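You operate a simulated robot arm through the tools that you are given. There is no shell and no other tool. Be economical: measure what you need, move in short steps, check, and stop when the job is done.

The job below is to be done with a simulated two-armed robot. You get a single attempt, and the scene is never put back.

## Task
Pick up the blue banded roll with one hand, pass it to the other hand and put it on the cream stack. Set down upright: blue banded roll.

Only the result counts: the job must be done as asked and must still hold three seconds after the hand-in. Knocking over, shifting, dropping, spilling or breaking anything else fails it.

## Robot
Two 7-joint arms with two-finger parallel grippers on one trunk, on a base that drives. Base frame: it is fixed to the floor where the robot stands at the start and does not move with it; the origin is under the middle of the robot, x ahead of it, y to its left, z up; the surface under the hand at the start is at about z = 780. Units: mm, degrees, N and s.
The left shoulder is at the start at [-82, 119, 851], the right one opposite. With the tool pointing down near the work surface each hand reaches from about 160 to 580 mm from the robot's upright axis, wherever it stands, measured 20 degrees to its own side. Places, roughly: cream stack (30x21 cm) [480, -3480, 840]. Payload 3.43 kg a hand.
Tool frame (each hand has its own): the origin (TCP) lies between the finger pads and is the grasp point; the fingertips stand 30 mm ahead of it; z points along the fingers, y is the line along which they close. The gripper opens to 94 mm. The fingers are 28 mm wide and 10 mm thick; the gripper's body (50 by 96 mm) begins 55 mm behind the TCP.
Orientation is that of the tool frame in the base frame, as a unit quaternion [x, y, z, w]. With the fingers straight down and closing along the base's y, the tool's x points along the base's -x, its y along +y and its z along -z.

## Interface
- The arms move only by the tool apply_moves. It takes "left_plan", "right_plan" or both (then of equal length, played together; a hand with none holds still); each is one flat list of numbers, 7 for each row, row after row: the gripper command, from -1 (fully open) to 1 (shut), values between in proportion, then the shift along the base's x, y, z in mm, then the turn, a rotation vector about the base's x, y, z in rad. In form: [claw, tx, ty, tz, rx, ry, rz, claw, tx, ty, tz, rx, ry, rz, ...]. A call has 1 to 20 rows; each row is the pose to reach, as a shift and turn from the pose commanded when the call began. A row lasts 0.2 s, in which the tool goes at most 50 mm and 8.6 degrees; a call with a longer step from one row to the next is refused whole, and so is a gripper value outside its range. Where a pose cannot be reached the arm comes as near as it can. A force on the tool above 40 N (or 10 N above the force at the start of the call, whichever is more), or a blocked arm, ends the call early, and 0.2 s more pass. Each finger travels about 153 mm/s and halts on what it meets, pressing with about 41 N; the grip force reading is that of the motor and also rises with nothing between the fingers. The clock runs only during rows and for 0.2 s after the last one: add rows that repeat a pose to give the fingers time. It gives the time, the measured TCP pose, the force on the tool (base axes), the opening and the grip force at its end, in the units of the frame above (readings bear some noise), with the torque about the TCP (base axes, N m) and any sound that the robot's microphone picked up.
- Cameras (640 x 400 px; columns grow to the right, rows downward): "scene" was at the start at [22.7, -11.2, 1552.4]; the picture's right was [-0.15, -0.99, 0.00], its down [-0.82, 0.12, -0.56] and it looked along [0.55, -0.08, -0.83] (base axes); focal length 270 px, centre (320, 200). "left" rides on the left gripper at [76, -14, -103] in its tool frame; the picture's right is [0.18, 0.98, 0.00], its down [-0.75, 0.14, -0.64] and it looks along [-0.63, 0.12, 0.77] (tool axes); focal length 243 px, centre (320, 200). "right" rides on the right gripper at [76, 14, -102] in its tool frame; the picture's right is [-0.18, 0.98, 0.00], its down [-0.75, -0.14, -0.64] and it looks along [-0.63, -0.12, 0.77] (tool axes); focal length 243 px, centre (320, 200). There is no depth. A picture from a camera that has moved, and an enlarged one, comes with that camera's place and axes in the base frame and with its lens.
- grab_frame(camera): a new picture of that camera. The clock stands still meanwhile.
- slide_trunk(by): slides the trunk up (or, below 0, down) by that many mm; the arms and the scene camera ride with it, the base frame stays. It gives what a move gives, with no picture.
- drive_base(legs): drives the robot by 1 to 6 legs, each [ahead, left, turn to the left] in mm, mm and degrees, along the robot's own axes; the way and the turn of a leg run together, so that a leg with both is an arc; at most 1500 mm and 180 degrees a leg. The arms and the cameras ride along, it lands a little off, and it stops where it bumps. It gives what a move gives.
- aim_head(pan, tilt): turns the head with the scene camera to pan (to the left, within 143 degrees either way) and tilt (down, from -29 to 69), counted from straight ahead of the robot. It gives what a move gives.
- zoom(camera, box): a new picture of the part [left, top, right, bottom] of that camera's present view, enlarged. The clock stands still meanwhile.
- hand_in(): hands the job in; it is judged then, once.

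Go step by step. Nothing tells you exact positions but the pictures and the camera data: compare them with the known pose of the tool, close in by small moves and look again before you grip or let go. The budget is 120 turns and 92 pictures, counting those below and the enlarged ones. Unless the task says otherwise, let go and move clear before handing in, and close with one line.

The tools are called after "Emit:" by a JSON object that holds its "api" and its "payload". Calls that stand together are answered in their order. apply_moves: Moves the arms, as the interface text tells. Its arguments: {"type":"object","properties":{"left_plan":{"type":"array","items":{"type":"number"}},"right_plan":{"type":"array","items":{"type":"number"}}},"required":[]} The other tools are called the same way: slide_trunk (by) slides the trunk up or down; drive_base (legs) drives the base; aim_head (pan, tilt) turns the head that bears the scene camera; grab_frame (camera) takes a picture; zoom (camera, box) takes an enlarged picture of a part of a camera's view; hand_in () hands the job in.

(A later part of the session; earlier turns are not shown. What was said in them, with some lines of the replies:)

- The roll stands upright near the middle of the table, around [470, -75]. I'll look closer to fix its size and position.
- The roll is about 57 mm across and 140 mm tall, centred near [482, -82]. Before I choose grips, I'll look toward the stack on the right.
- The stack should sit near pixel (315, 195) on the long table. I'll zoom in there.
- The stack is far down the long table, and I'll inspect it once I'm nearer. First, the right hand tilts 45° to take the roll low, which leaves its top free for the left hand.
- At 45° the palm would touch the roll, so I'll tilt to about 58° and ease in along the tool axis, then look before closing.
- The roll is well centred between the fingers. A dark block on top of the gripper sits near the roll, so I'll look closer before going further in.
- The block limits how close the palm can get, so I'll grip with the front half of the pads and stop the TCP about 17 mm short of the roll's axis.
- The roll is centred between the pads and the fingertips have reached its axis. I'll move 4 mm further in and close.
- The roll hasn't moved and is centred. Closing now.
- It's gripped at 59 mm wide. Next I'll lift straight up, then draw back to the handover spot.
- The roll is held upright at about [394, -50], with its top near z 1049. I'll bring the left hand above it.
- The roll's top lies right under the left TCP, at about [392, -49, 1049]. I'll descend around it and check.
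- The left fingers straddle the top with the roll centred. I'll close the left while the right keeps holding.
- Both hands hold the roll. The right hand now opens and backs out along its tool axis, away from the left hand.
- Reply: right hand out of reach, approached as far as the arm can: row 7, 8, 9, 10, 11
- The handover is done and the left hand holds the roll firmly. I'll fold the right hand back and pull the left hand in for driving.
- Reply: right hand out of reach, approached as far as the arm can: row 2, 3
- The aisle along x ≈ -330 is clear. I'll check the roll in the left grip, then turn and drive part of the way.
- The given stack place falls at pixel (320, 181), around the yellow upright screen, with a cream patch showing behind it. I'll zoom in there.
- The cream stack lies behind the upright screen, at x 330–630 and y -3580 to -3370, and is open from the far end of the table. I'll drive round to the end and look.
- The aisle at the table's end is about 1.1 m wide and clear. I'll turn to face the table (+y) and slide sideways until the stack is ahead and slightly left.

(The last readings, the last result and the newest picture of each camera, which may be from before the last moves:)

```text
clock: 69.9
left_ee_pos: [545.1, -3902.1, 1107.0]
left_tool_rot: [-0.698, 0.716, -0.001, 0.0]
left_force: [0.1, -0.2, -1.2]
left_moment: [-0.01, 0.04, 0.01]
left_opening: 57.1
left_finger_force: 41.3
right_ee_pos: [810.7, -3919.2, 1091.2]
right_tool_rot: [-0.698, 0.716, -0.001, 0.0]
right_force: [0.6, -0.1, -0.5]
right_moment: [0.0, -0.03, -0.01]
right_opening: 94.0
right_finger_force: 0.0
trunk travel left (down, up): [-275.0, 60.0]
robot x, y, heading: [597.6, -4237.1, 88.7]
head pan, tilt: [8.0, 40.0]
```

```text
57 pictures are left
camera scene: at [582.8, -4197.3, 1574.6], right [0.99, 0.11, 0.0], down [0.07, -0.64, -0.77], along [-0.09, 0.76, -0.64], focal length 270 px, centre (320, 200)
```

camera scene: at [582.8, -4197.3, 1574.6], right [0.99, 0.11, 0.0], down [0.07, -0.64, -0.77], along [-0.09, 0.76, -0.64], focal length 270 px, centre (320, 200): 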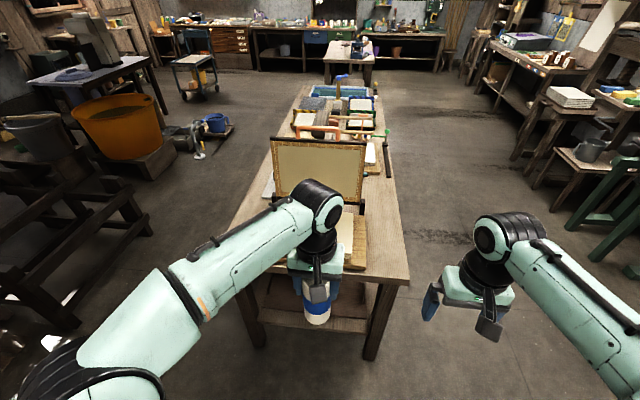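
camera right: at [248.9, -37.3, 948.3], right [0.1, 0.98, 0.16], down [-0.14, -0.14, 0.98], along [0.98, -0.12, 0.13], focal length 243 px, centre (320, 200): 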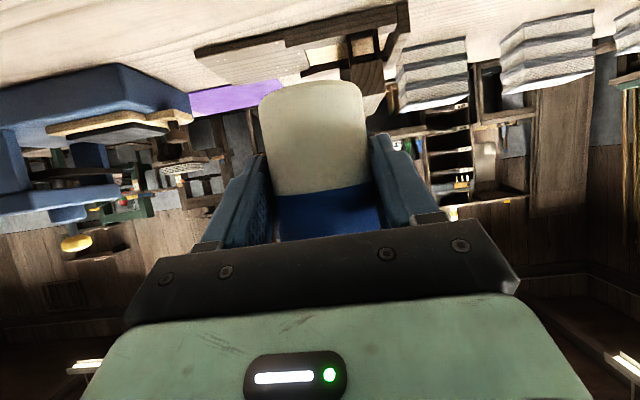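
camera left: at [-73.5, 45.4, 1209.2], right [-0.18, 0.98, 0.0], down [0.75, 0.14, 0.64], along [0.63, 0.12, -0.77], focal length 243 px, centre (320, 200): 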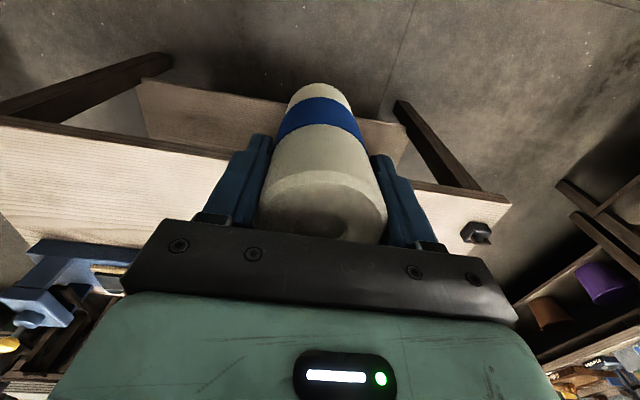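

The stack is straight ahead with the screen behind it. I'll drive in 330 mm.

Emit:
{"api": "drive_base", "payload": {"legs": [[330, 0, 1.3]]}}

Emit:
{"api": "aim_head", "payload": {"pan": 12, "tilt": 55}}

Emit:
{"api": "grab_frame", "payload": {"camera": "scene"}}

Emit:
{"api": "grab_frame", "payload": {"camera": "left"}}

```text
clock: 72.0
left_ee_pos: [543.3, -3572.9, 1106.5]
left_tool_rot: [-0.706, 0.708, 0.0, 0.0]
left_force: [0.0, 0.1, -1.0]
left_moment: [-0.03, 0.01, 0.01]
left_opening: 57.5
left_finger_force: 41.2
right_ee_pos: [807.6, -3585.3, 1091.0]
right_tool_rot: [-0.706, 0.708, 0.0, -0.001]
right_force: [0.4, 0.3, -0.1]
right_moment: [-0.04, 0.03, 0.0]
right_opening: 93.9
right_finger_force: 0.1
trunk travel left (down, up): [-275.0, 60.0]
robot x, y, heading: [599.7, -3911.2, 90.2]
head pan, tilt: [8.0, 40.0]
```

```text
clock: 72.8
left_ee_pos: [542.9, -3574.1, 1105.9]
left_tool_rot: [-0.707, 0.708, 0.0, 0.0]
left_force: [0.5, -0.3, -1.0]
left_moment: [0.0, -0.01, -0.01]
left_opening: 57.1
left_finger_force: 41.0
right_ee_pos: [808.6, -3583.6, 1091.9]
right_tool_rot: [-0.706, 0.708, 0.001, 0.0]
right_force: [-0.2, -0.2, -0.7]
right_moment: [0.02, 0.02, -0.02]
right_opening: 94.0
right_finger_force: 0.1
trunk travel left (down, up): [-275.0, 60.0]
robot x, y, heading: [601.2, -3909.1, 89.9]
head pan, tilt: [12.0, 55.0]
```

```text
56 pictures are left
camera scene: at [583.4, -3882.6, 1553.9], right [0.98, 0.21, 0.0], down [0.17, -0.8, -0.57], along [-0.12, 0.56, -0.82], focal length 270 px, centre (320, 200)
```

scene: 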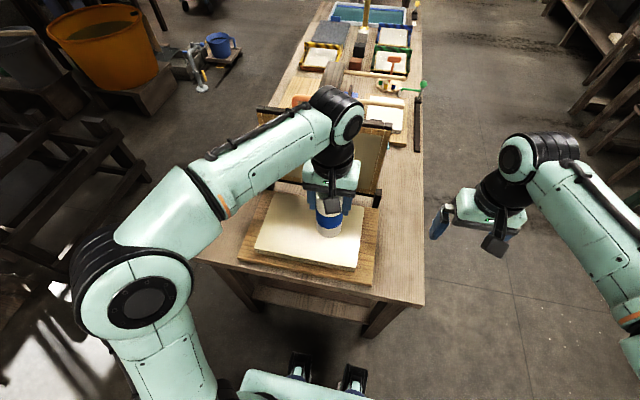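

```text
55 pictures are left
camera left: at [557.4, -3650.4, 1209.4], right [-0.98, -0.18, 0.0], down [-0.14, 0.75, 0.64], along [-0.12, 0.63, -0.77], focal length 243 px, centre (320, 200)
```

left: 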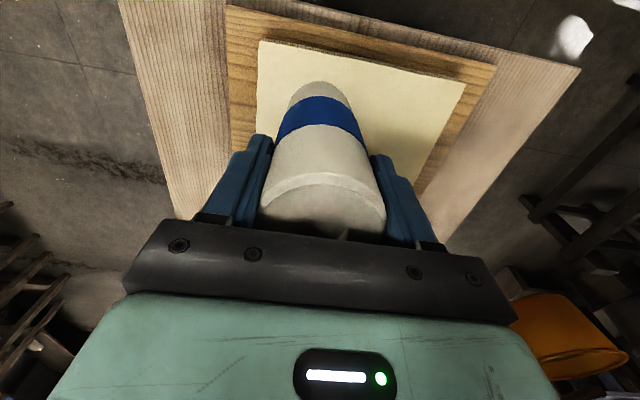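

The stack top spans about x 333–623, y -3600 to -3393. I'll move over its middle and lower partway.

Emit:
{"api": "apply_moves", "payload": {"left_plan": [1, -13, 17, 0, 0, 0, 0, 1, -27, 34, 0, 0, 0, 0, 1, -40, 51, 0, 0, 0, 0, 1, -53, 68, 0, 0, 0, 0, 1, -53, 68, -30, 0, 0, 0, 1, -53, 68, -60, 0, 0, 0, 1, -53, 68, -90, 0, 0, 0, 1, -53, 68, -115, 0, 0, 0, 1, -53, 68, -128, 0, 0, 0, 1, -53, 68, -128, 0, 0, 0]}}

Emit:
{"api": "grab_frame", "payload": {"camera": "left"}}

Emit:
{"api": "zoom", "payload": {"camera": "scene", "box": [220, 120, 400, 300]}}

Emit:
{"api": "grab_frame", "payload": {"camera": "right"}}

```text
clock: 75.0
left_ee_pos: [489.5, -3506.5, 979.0]
left_tool_rot: [-0.706, 0.708, 0.0, 0.0]
left_force: [-0.4, 0.8, 0.0]
left_moment: [0.0, 0.01, 0.02]
left_opening: 57.4
left_finger_force: 40.8
right_ee_pos: [809.6, -3585.1, 1091.8]
right_tool_rot: [-0.706, 0.708, 0.0, -0.001]
right_force: [0.1, -0.3, -0.1]
right_moment: [0.01, 0.03, 0.0]
right_opening: 94.0
right_finger_force: 0.1
trunk travel left (down, up): [-275.0, 60.0]
robot x, y, heading: [603.0, -3909.5, 90.0]
head pan, tilt: [12.0, 55.0]
```

```text
54 pictures are left
camera left: at [504.1, -3582.6, 1081.3], right [-0.98, -0.18, 0.0], down [-0.14, 0.75, 0.64], along [-0.12, 0.63, -0.77], focal length 243 px, centre (320, 200)
```

left: 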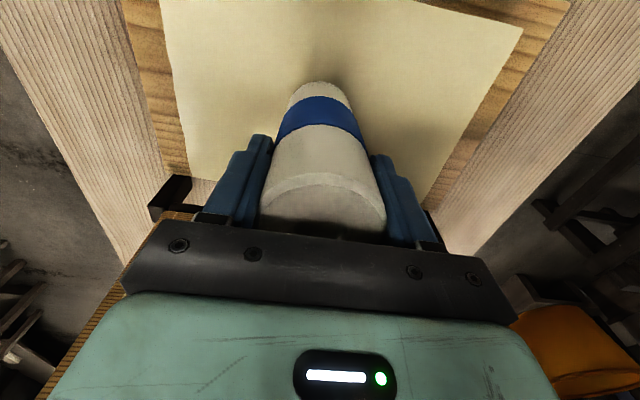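

```text
2.22 times, centred on (310, 210) of scene
camera zoom: at [583.4, -3882.5, 1553.9], right [0.98, 0.21, 0.0], down [0.17, -0.8, -0.57], along [-0.12, 0.56, -0.82], focal length 601 px, centre (342, 178)
```

zoom: 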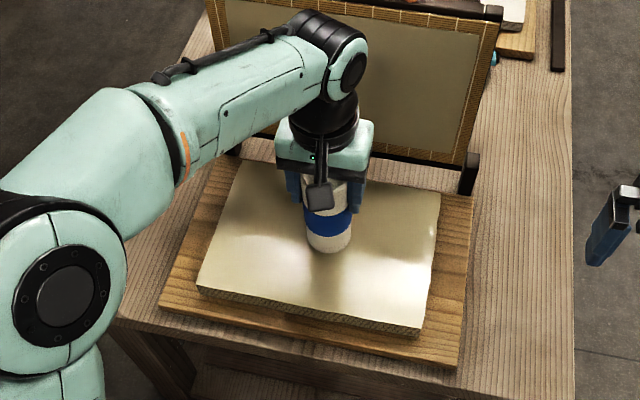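

```text
52 pictures are left
camera right: at [794.5, -3662.8, 1194.7], right [-0.98, 0.19, 0.0], down [0.14, 0.75, 0.64], along [0.12, 0.63, -0.77], focal length 243 px, centre (320, 200)
```

right: 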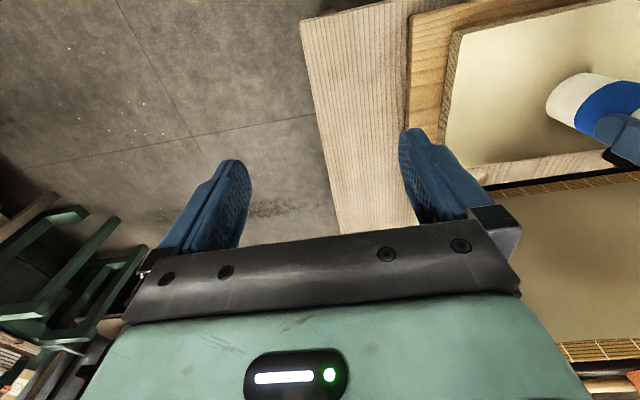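

The roll hangs over the middle of the stack, clear of the screen. I'll lower it gently and watch the force.

Emit:
{"api": "apply_moves", "payload": {"left_plan": [1, 0, 0, -4, 0, 0, 0, 1, 0, 0, -8, 0, 0, 0, 1, 0, 0, -12, 0, 0, 0, 1, 0, 0, -15, 0, 0, 0, 1, 0, 0, -17, 0, 0, 0, 1, 0, 0, -17, 0, 0, 0]}}

Emit:
{"api": "zoom", "payload": {"camera": "scene", "box": [280, 170, 350, 240]}}

Emit:
{"api": "zoom", "payload": {"camera": "right", "box": [440, 0, 640, 200]}}

```text
clock: 76.4
left_ee_pos: [490.3, -3506.6, 961.7]
left_tool_rot: [-0.706, 0.708, 0.0, 0.0]
left_force: [-0.3, 0.3, -1.3]
left_moment: [-0.01, -0.01, 0.0]
left_opening: 57.0
left_finger_force: 41.3
right_ee_pos: [808.3, -3585.5, 1091.8]
right_tool_rot: [-0.706, 0.708, 0.001, 0.0]
right_force: [-0.1, 0.8, -0.6]
right_moment: [0.0, 0.01, -0.02]
right_opening: 93.8
right_finger_force: 0.1
trunk travel left (down, up): [-275.0, 60.0]
robot x, y, heading: [601.2, -3912.5, 89.9]
head pan, tilt: [12.0, 55.0]
```

```text
5.71 times, centred on (315, 205) of scene
camera zoom: at [583.4, -3882.5, 1553.9], right [0.98, 0.21, 0.0], down [0.17, -0.8, -0.57], along [-0.12, 0.56, -0.82], focal length 1546 px, centre (349, 171)
```

zoom: 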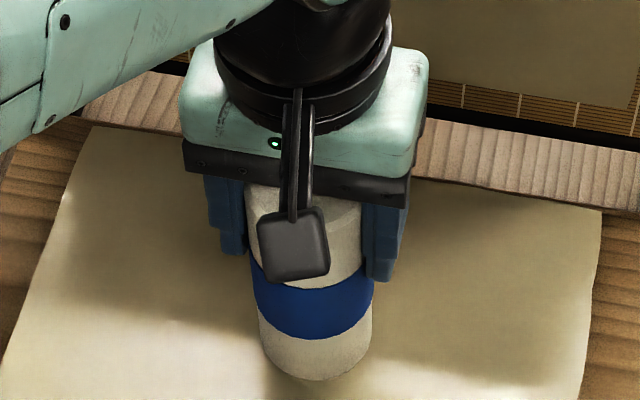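

```text
2.00 times, centred on (540, 100) of right
camera zoom: at [794.5, -3662.7, 1194.6], right [-0.98, 0.19, 0.0], down [0.14, 0.75, 0.64], along [0.12, 0.63, -0.77], focal length 485 px, centre (-120, 400)
```

zoom: 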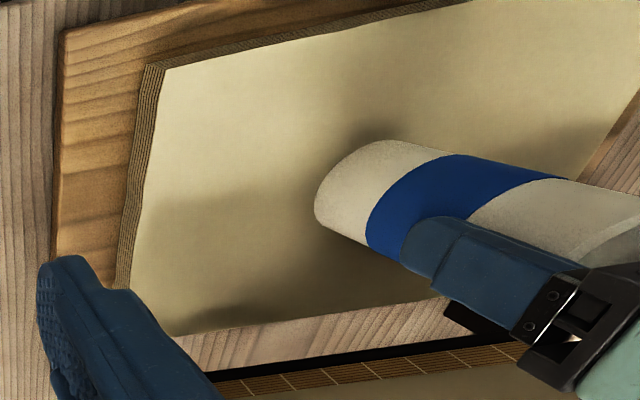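

Not touching yet. I'll keep lowering in 2 mm steps.

Emit:
{"api": "apply_moves", "payload": {"left_plan": [1, 0, 0, -2, 0, 0, 0, 1, 0, 0, -4, 0, 0, 0, 1, 0, 0, -6, 0, 0, 0, 1, 0, 0, -6, 0, 0, 0]}}

```text
clock: 77.4
left_ee_pos: [490.7, -3506.0, 955.5]
left_tool_rot: [-0.707, 0.708, -0.001, -0.001]
left_force: [-0.5, 0.0, -0.4]
left_moment: [-0.01, 0.02, 0.02]
left_opening: 57.4
left_finger_force: 40.6
right_ee_pos: [808.9, -3586.9, 1092.0]
right_tool_rot: [-0.706, 0.708, -0.001, 0.0]
right_force: [0.6, -0.4, 0.0]
right_moment: [0.03, -0.01, 0.0]
right_opening: 93.7
right_finger_force: 0.1
trunk travel left (down, up): [-275.0, 60.0]
robot x, y, heading: [602.3, -3909.3, 89.9]
head pan, tilt: [12.0, 55.0]
```

Emit:
{"api": "apply_moves", "payload": {"left_plan": [1, 0, 0, -2, 0, 0, 0, 1, 0, 0, -4, 0, 0, 0, 1, 0, 0, -6, 0, 0, 0, 1, 0, 0, -6, 0, 0, 0]}}

Emit:
{"api": "zoom", "payload": {"camera": "right", "box": [440, 0, 640, 200]}}

```text
clock: 78.4
left_ee_pos: [490.2, -3505.8, 949.8]
left_tool_rot: [-0.707, 0.708, 0.0, 0.0]
left_force: [0.1, 0.5, 5.0]
left_moment: [-0.17, 0.06, 0.02]
left_opening: 57.3
left_finger_force: 41.6
right_ee_pos: [809.8, -3585.4, 1091.0]
right_tool_rot: [-0.706, 0.708, 0.0, 0.0]
right_force: [0.6, -0.1, -0.1]
right_moment: [-0.01, -0.04, 0.01]
right_opening: 94.0
right_finger_force: 0.1
trunk travel left (down, up): [-275.0, 60.0]
robot x, y, heading: [599.9, -3910.1, 89.9]
head pan, tilt: [12.0, 55.0]
```

```text
2.00 times, centred on (540, 100) of right
camera zoom: at [794.6, -3663.0, 1194.7], right [-0.98, 0.19, 0.0], down [0.14, 0.75, 0.64], along [0.12, 0.63, -0.77], focal length 485 px, centre (-120, 400)
```

zoom: 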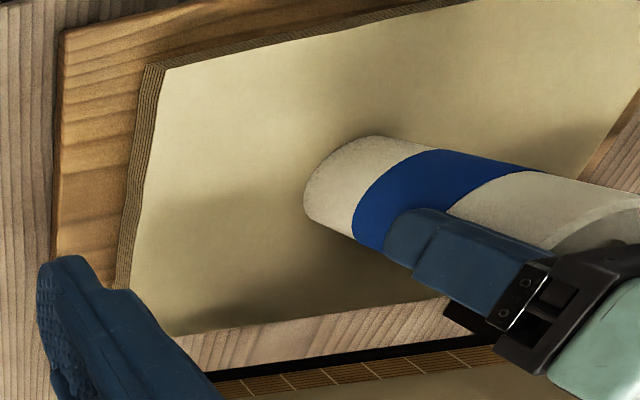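

It touched down at about z 950 with 5 N upward, slightly toward the near edge. I'll press 1 mm more to seat it, then check that it stands straight.

Emit:
{"api": "apply_moves", "payload": {"left_plan": [1, 0, 0, -1, 0, 0, 0, 1, 0, 0, -1, 0, 0, 0]}}

Emit:
{"api": "zoom", "payload": {"camera": "scene", "box": [280, 170, 350, 240]}}

Emit:
{"api": "zoom", "payload": {"camera": "right", "box": [500, 20, 640, 160]}}

```text
clock: 79.0
left_ee_pos: [490.2, -3505.7, 949.6]
left_tool_rot: [-0.707, 0.708, 0.001, 0.002]
left_force: [-1.1, -0.2, 19.2]
left_moment: [-0.46, 0.13, 0.01]
left_opening: 57.3
left_finger_force: 40.9
right_ee_pos: [807.8, -3585.9, 1091.4]
right_tool_rot: [-0.706, 0.708, 0.001, 0.001]
right_force: [1.1, -0.7, 0.0]
right_moment: [0.03, -0.01, 0.03]
right_opening: 93.8
right_finger_force: 0.0
trunk travel left (down, up): [-275.0, 60.0]
robot x, y, heading: [599.6, -3909.7, 90.0]
head pan, tilt: [12.0, 55.0]
```

```text
5.71 times, centred on (315, 205) of scene
camera zoom: at [583.6, -3883.8, 1554.1], right [0.98, 0.21, 0.0], down [0.17, -0.8, -0.57], along [-0.12, 0.56, -0.82], focal length 1546 px, centre (349, 171)
```

zoom: 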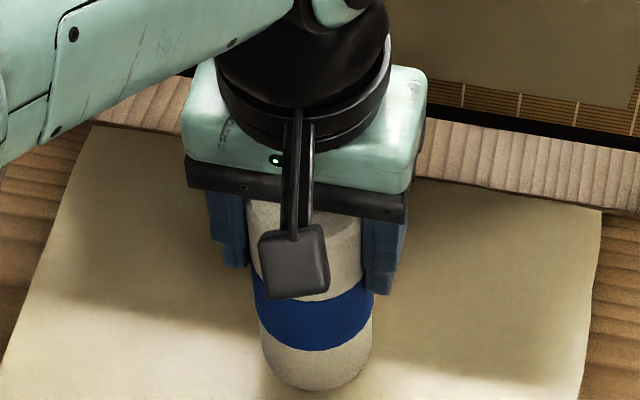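

```text
2.86 times, centred on (570, 90) of right
camera zoom: at [794.7, -3663.7, 1195.0], right [-0.98, 0.19, 0.0], down [0.14, 0.75, 0.64], along [0.12, 0.63, -0.77], focal length 693 px, centre (-394, 514)
```

zoom: 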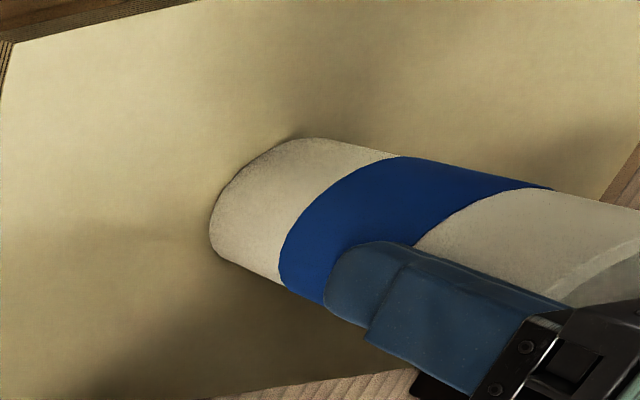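

It's firmly down on the stack. I'll relax by 1 mm, then open gently.

Emit:
{"api": "apply_moves", "payload": {"left_plan": [1, 0, 0, 1, 0, 0, 0, 0.2, 0, 0, 1, 0, 0, 0, -0.15, 0, 0, 1, 0, 0, 0, -0.25, 0, 0, 1, 0, 0, 0, -0.3, 0, 0, 1, 0, 0, 0, -0.4, 0, 0, 1, 0, 0, 0, -0.6, 0, 0, 1, 0, 0, 0, -1, 0, 0, 1, 0, 0, 0, -1, 0, 0, 1, 0, 0, 0, -1, 0, 0, 1, 0, 0, 0]}}

Emit:
{"api": "zoom", "payload": {"camera": "scene", "box": [280, 170, 350, 240]}}

Emit:
{"api": "grab_frame", "payload": {"camera": "left"}}

```text
clock: 81.2
left_ee_pos: [489.1, -3505.1, 949.6]
left_tool_rot: [-0.706, 0.708, 0.0, -0.001]
left_force: [-1.2, -0.1, -0.4]
left_moment: [0.01, 0.04, -0.03]
left_opening: 93.7
left_finger_force: 0.1
right_ee_pos: [806.9, -3585.3, 1091.9]
right_tool_rot: [-0.707, 0.708, -0.001, 0.0]
right_force: [-0.9, 0.0, 0.4]
right_moment: [0.01, -0.01, 0.0]
right_opening: 93.9
right_finger_force: 0.0
trunk travel left (down, up): [-275.0, 60.0]
robot x, y, heading: [601.1, -3907.9, 90.0]
head pan, tilt: [12.0, 55.0]
```

```text
5.71 times, centred on (315, 205) of scene
camera zoom: at [583.4, -3882.5, 1553.9], right [0.98, 0.21, 0.0], down [0.17, -0.8, -0.57], along [-0.12, 0.56, -0.82], focal length 1546 px, centre (349, 171)
```

zoom: 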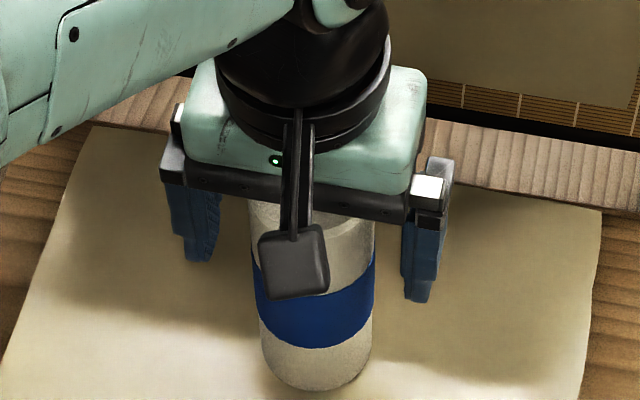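

```text
45 pictures are left
camera left: at [504.2, -3582.3, 1052.5], right [-0.98, -0.18, 0.0], down [-0.14, 0.75, 0.64], along [-0.12, 0.63, -0.77], focal length 243 px, centre (320, 200)
```

left: 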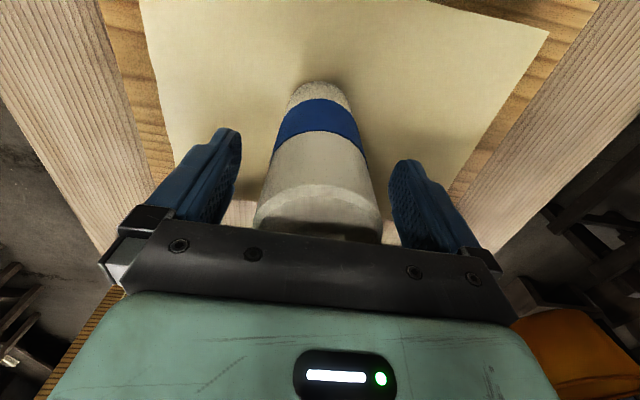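

The roll stands free between the open fingers. I'll raise the hand straight up to clear it.

Emit:
{"api": "apply_moves", "payload": {"left_plan": [-1, 0, 0, 15, 0, 0, 0, -1, 0, 0, 40, 0, 0, 0, -1, 0, 0, 70, 0, 0, 0, -1, 0, 0, 100, 0, 0, 0, -1, 0, 0, 140, 0, 0, 0, -1, 0, 0, 180, 0, 0, 0, -1, 0, -40, 180, 0, 0, 0, -1, 0, -80, 180, 0, 0, 0, -1, 0, -100, 180, 0, 0, 0, -1, 0, -100, 180, 0, 0, 0]}}

Emit:
{"api": "grab_frame", "payload": {"camera": "left"}}

Emit:
{"api": "grab_frame", "payload": {"camera": "scene"}}

```text
clock: 83.4
left_ee_pos: [490.6, -3607.1, 1130.0]
left_tool_rot: [-0.706, 0.708, 0.0, 0.0]
left_force: [-0.1, 0.4, 0.1]
left_moment: [-0.01, 0.0, 0.02]
left_opening: 93.9
left_finger_force: 0.0
right_ee_pos: [808.1, -3584.5, 1092.4]
right_tool_rot: [-0.707, 0.707, 0.0, 0.0]
right_force: [0.0, -0.2, -0.4]
right_moment: [0.0, 0.05, -0.01]
right_opening: 94.1
right_finger_force: 0.1
trunk travel left (down, up): [-275.0, 60.0]
robot x, y, heading: [601.0, -3908.7, 89.9]
head pan, tilt: [12.0, 55.0]
```

```text
44 pictures are left
camera left: at [504.8, -3682.6, 1233.0], right [-0.98, -0.18, 0.0], down [-0.14, 0.75, 0.64], along [-0.12, 0.63, -0.77], focal length 243 px, centre (320, 200)
```

left: 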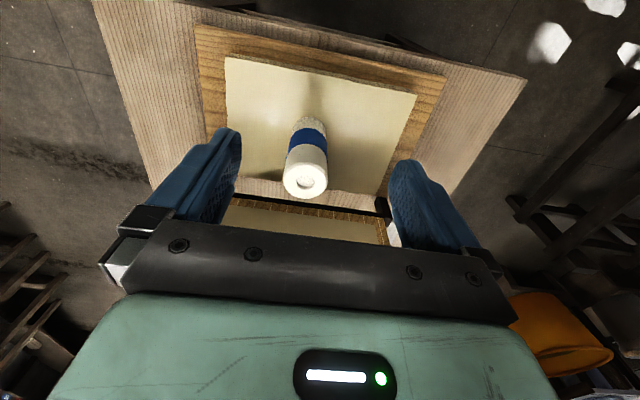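

```text
43 pictures are left
camera scene: at [583.4, -3882.3, 1553.9], right [0.98, 0.21, 0.0], down [0.17, -0.8, -0.57], along [-0.12, 0.56, -0.82], focal length 270 px, centre (320, 200)
```

scene: 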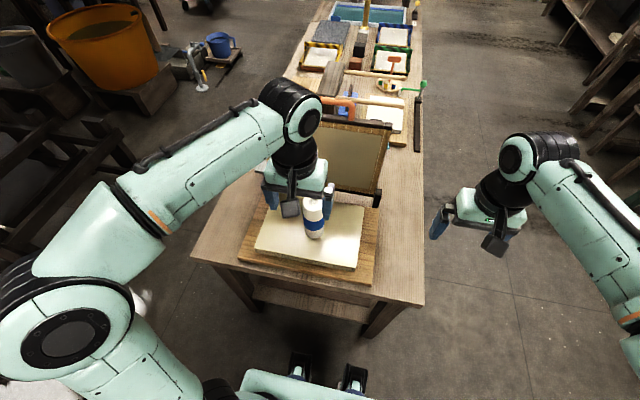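

The roll stands upright near the middle of the cream stack, and both hands are clear. Handing in.

Emit:
{"api": "hand_in", "payload": {}}

```text
The job is handed in.
```

The blue banded roll was picked up with the right hand, passed to the left in mid-air and set upright near the middle of the cream stack; nothing else appeared disturbed in the pictures, and the job is handed in.
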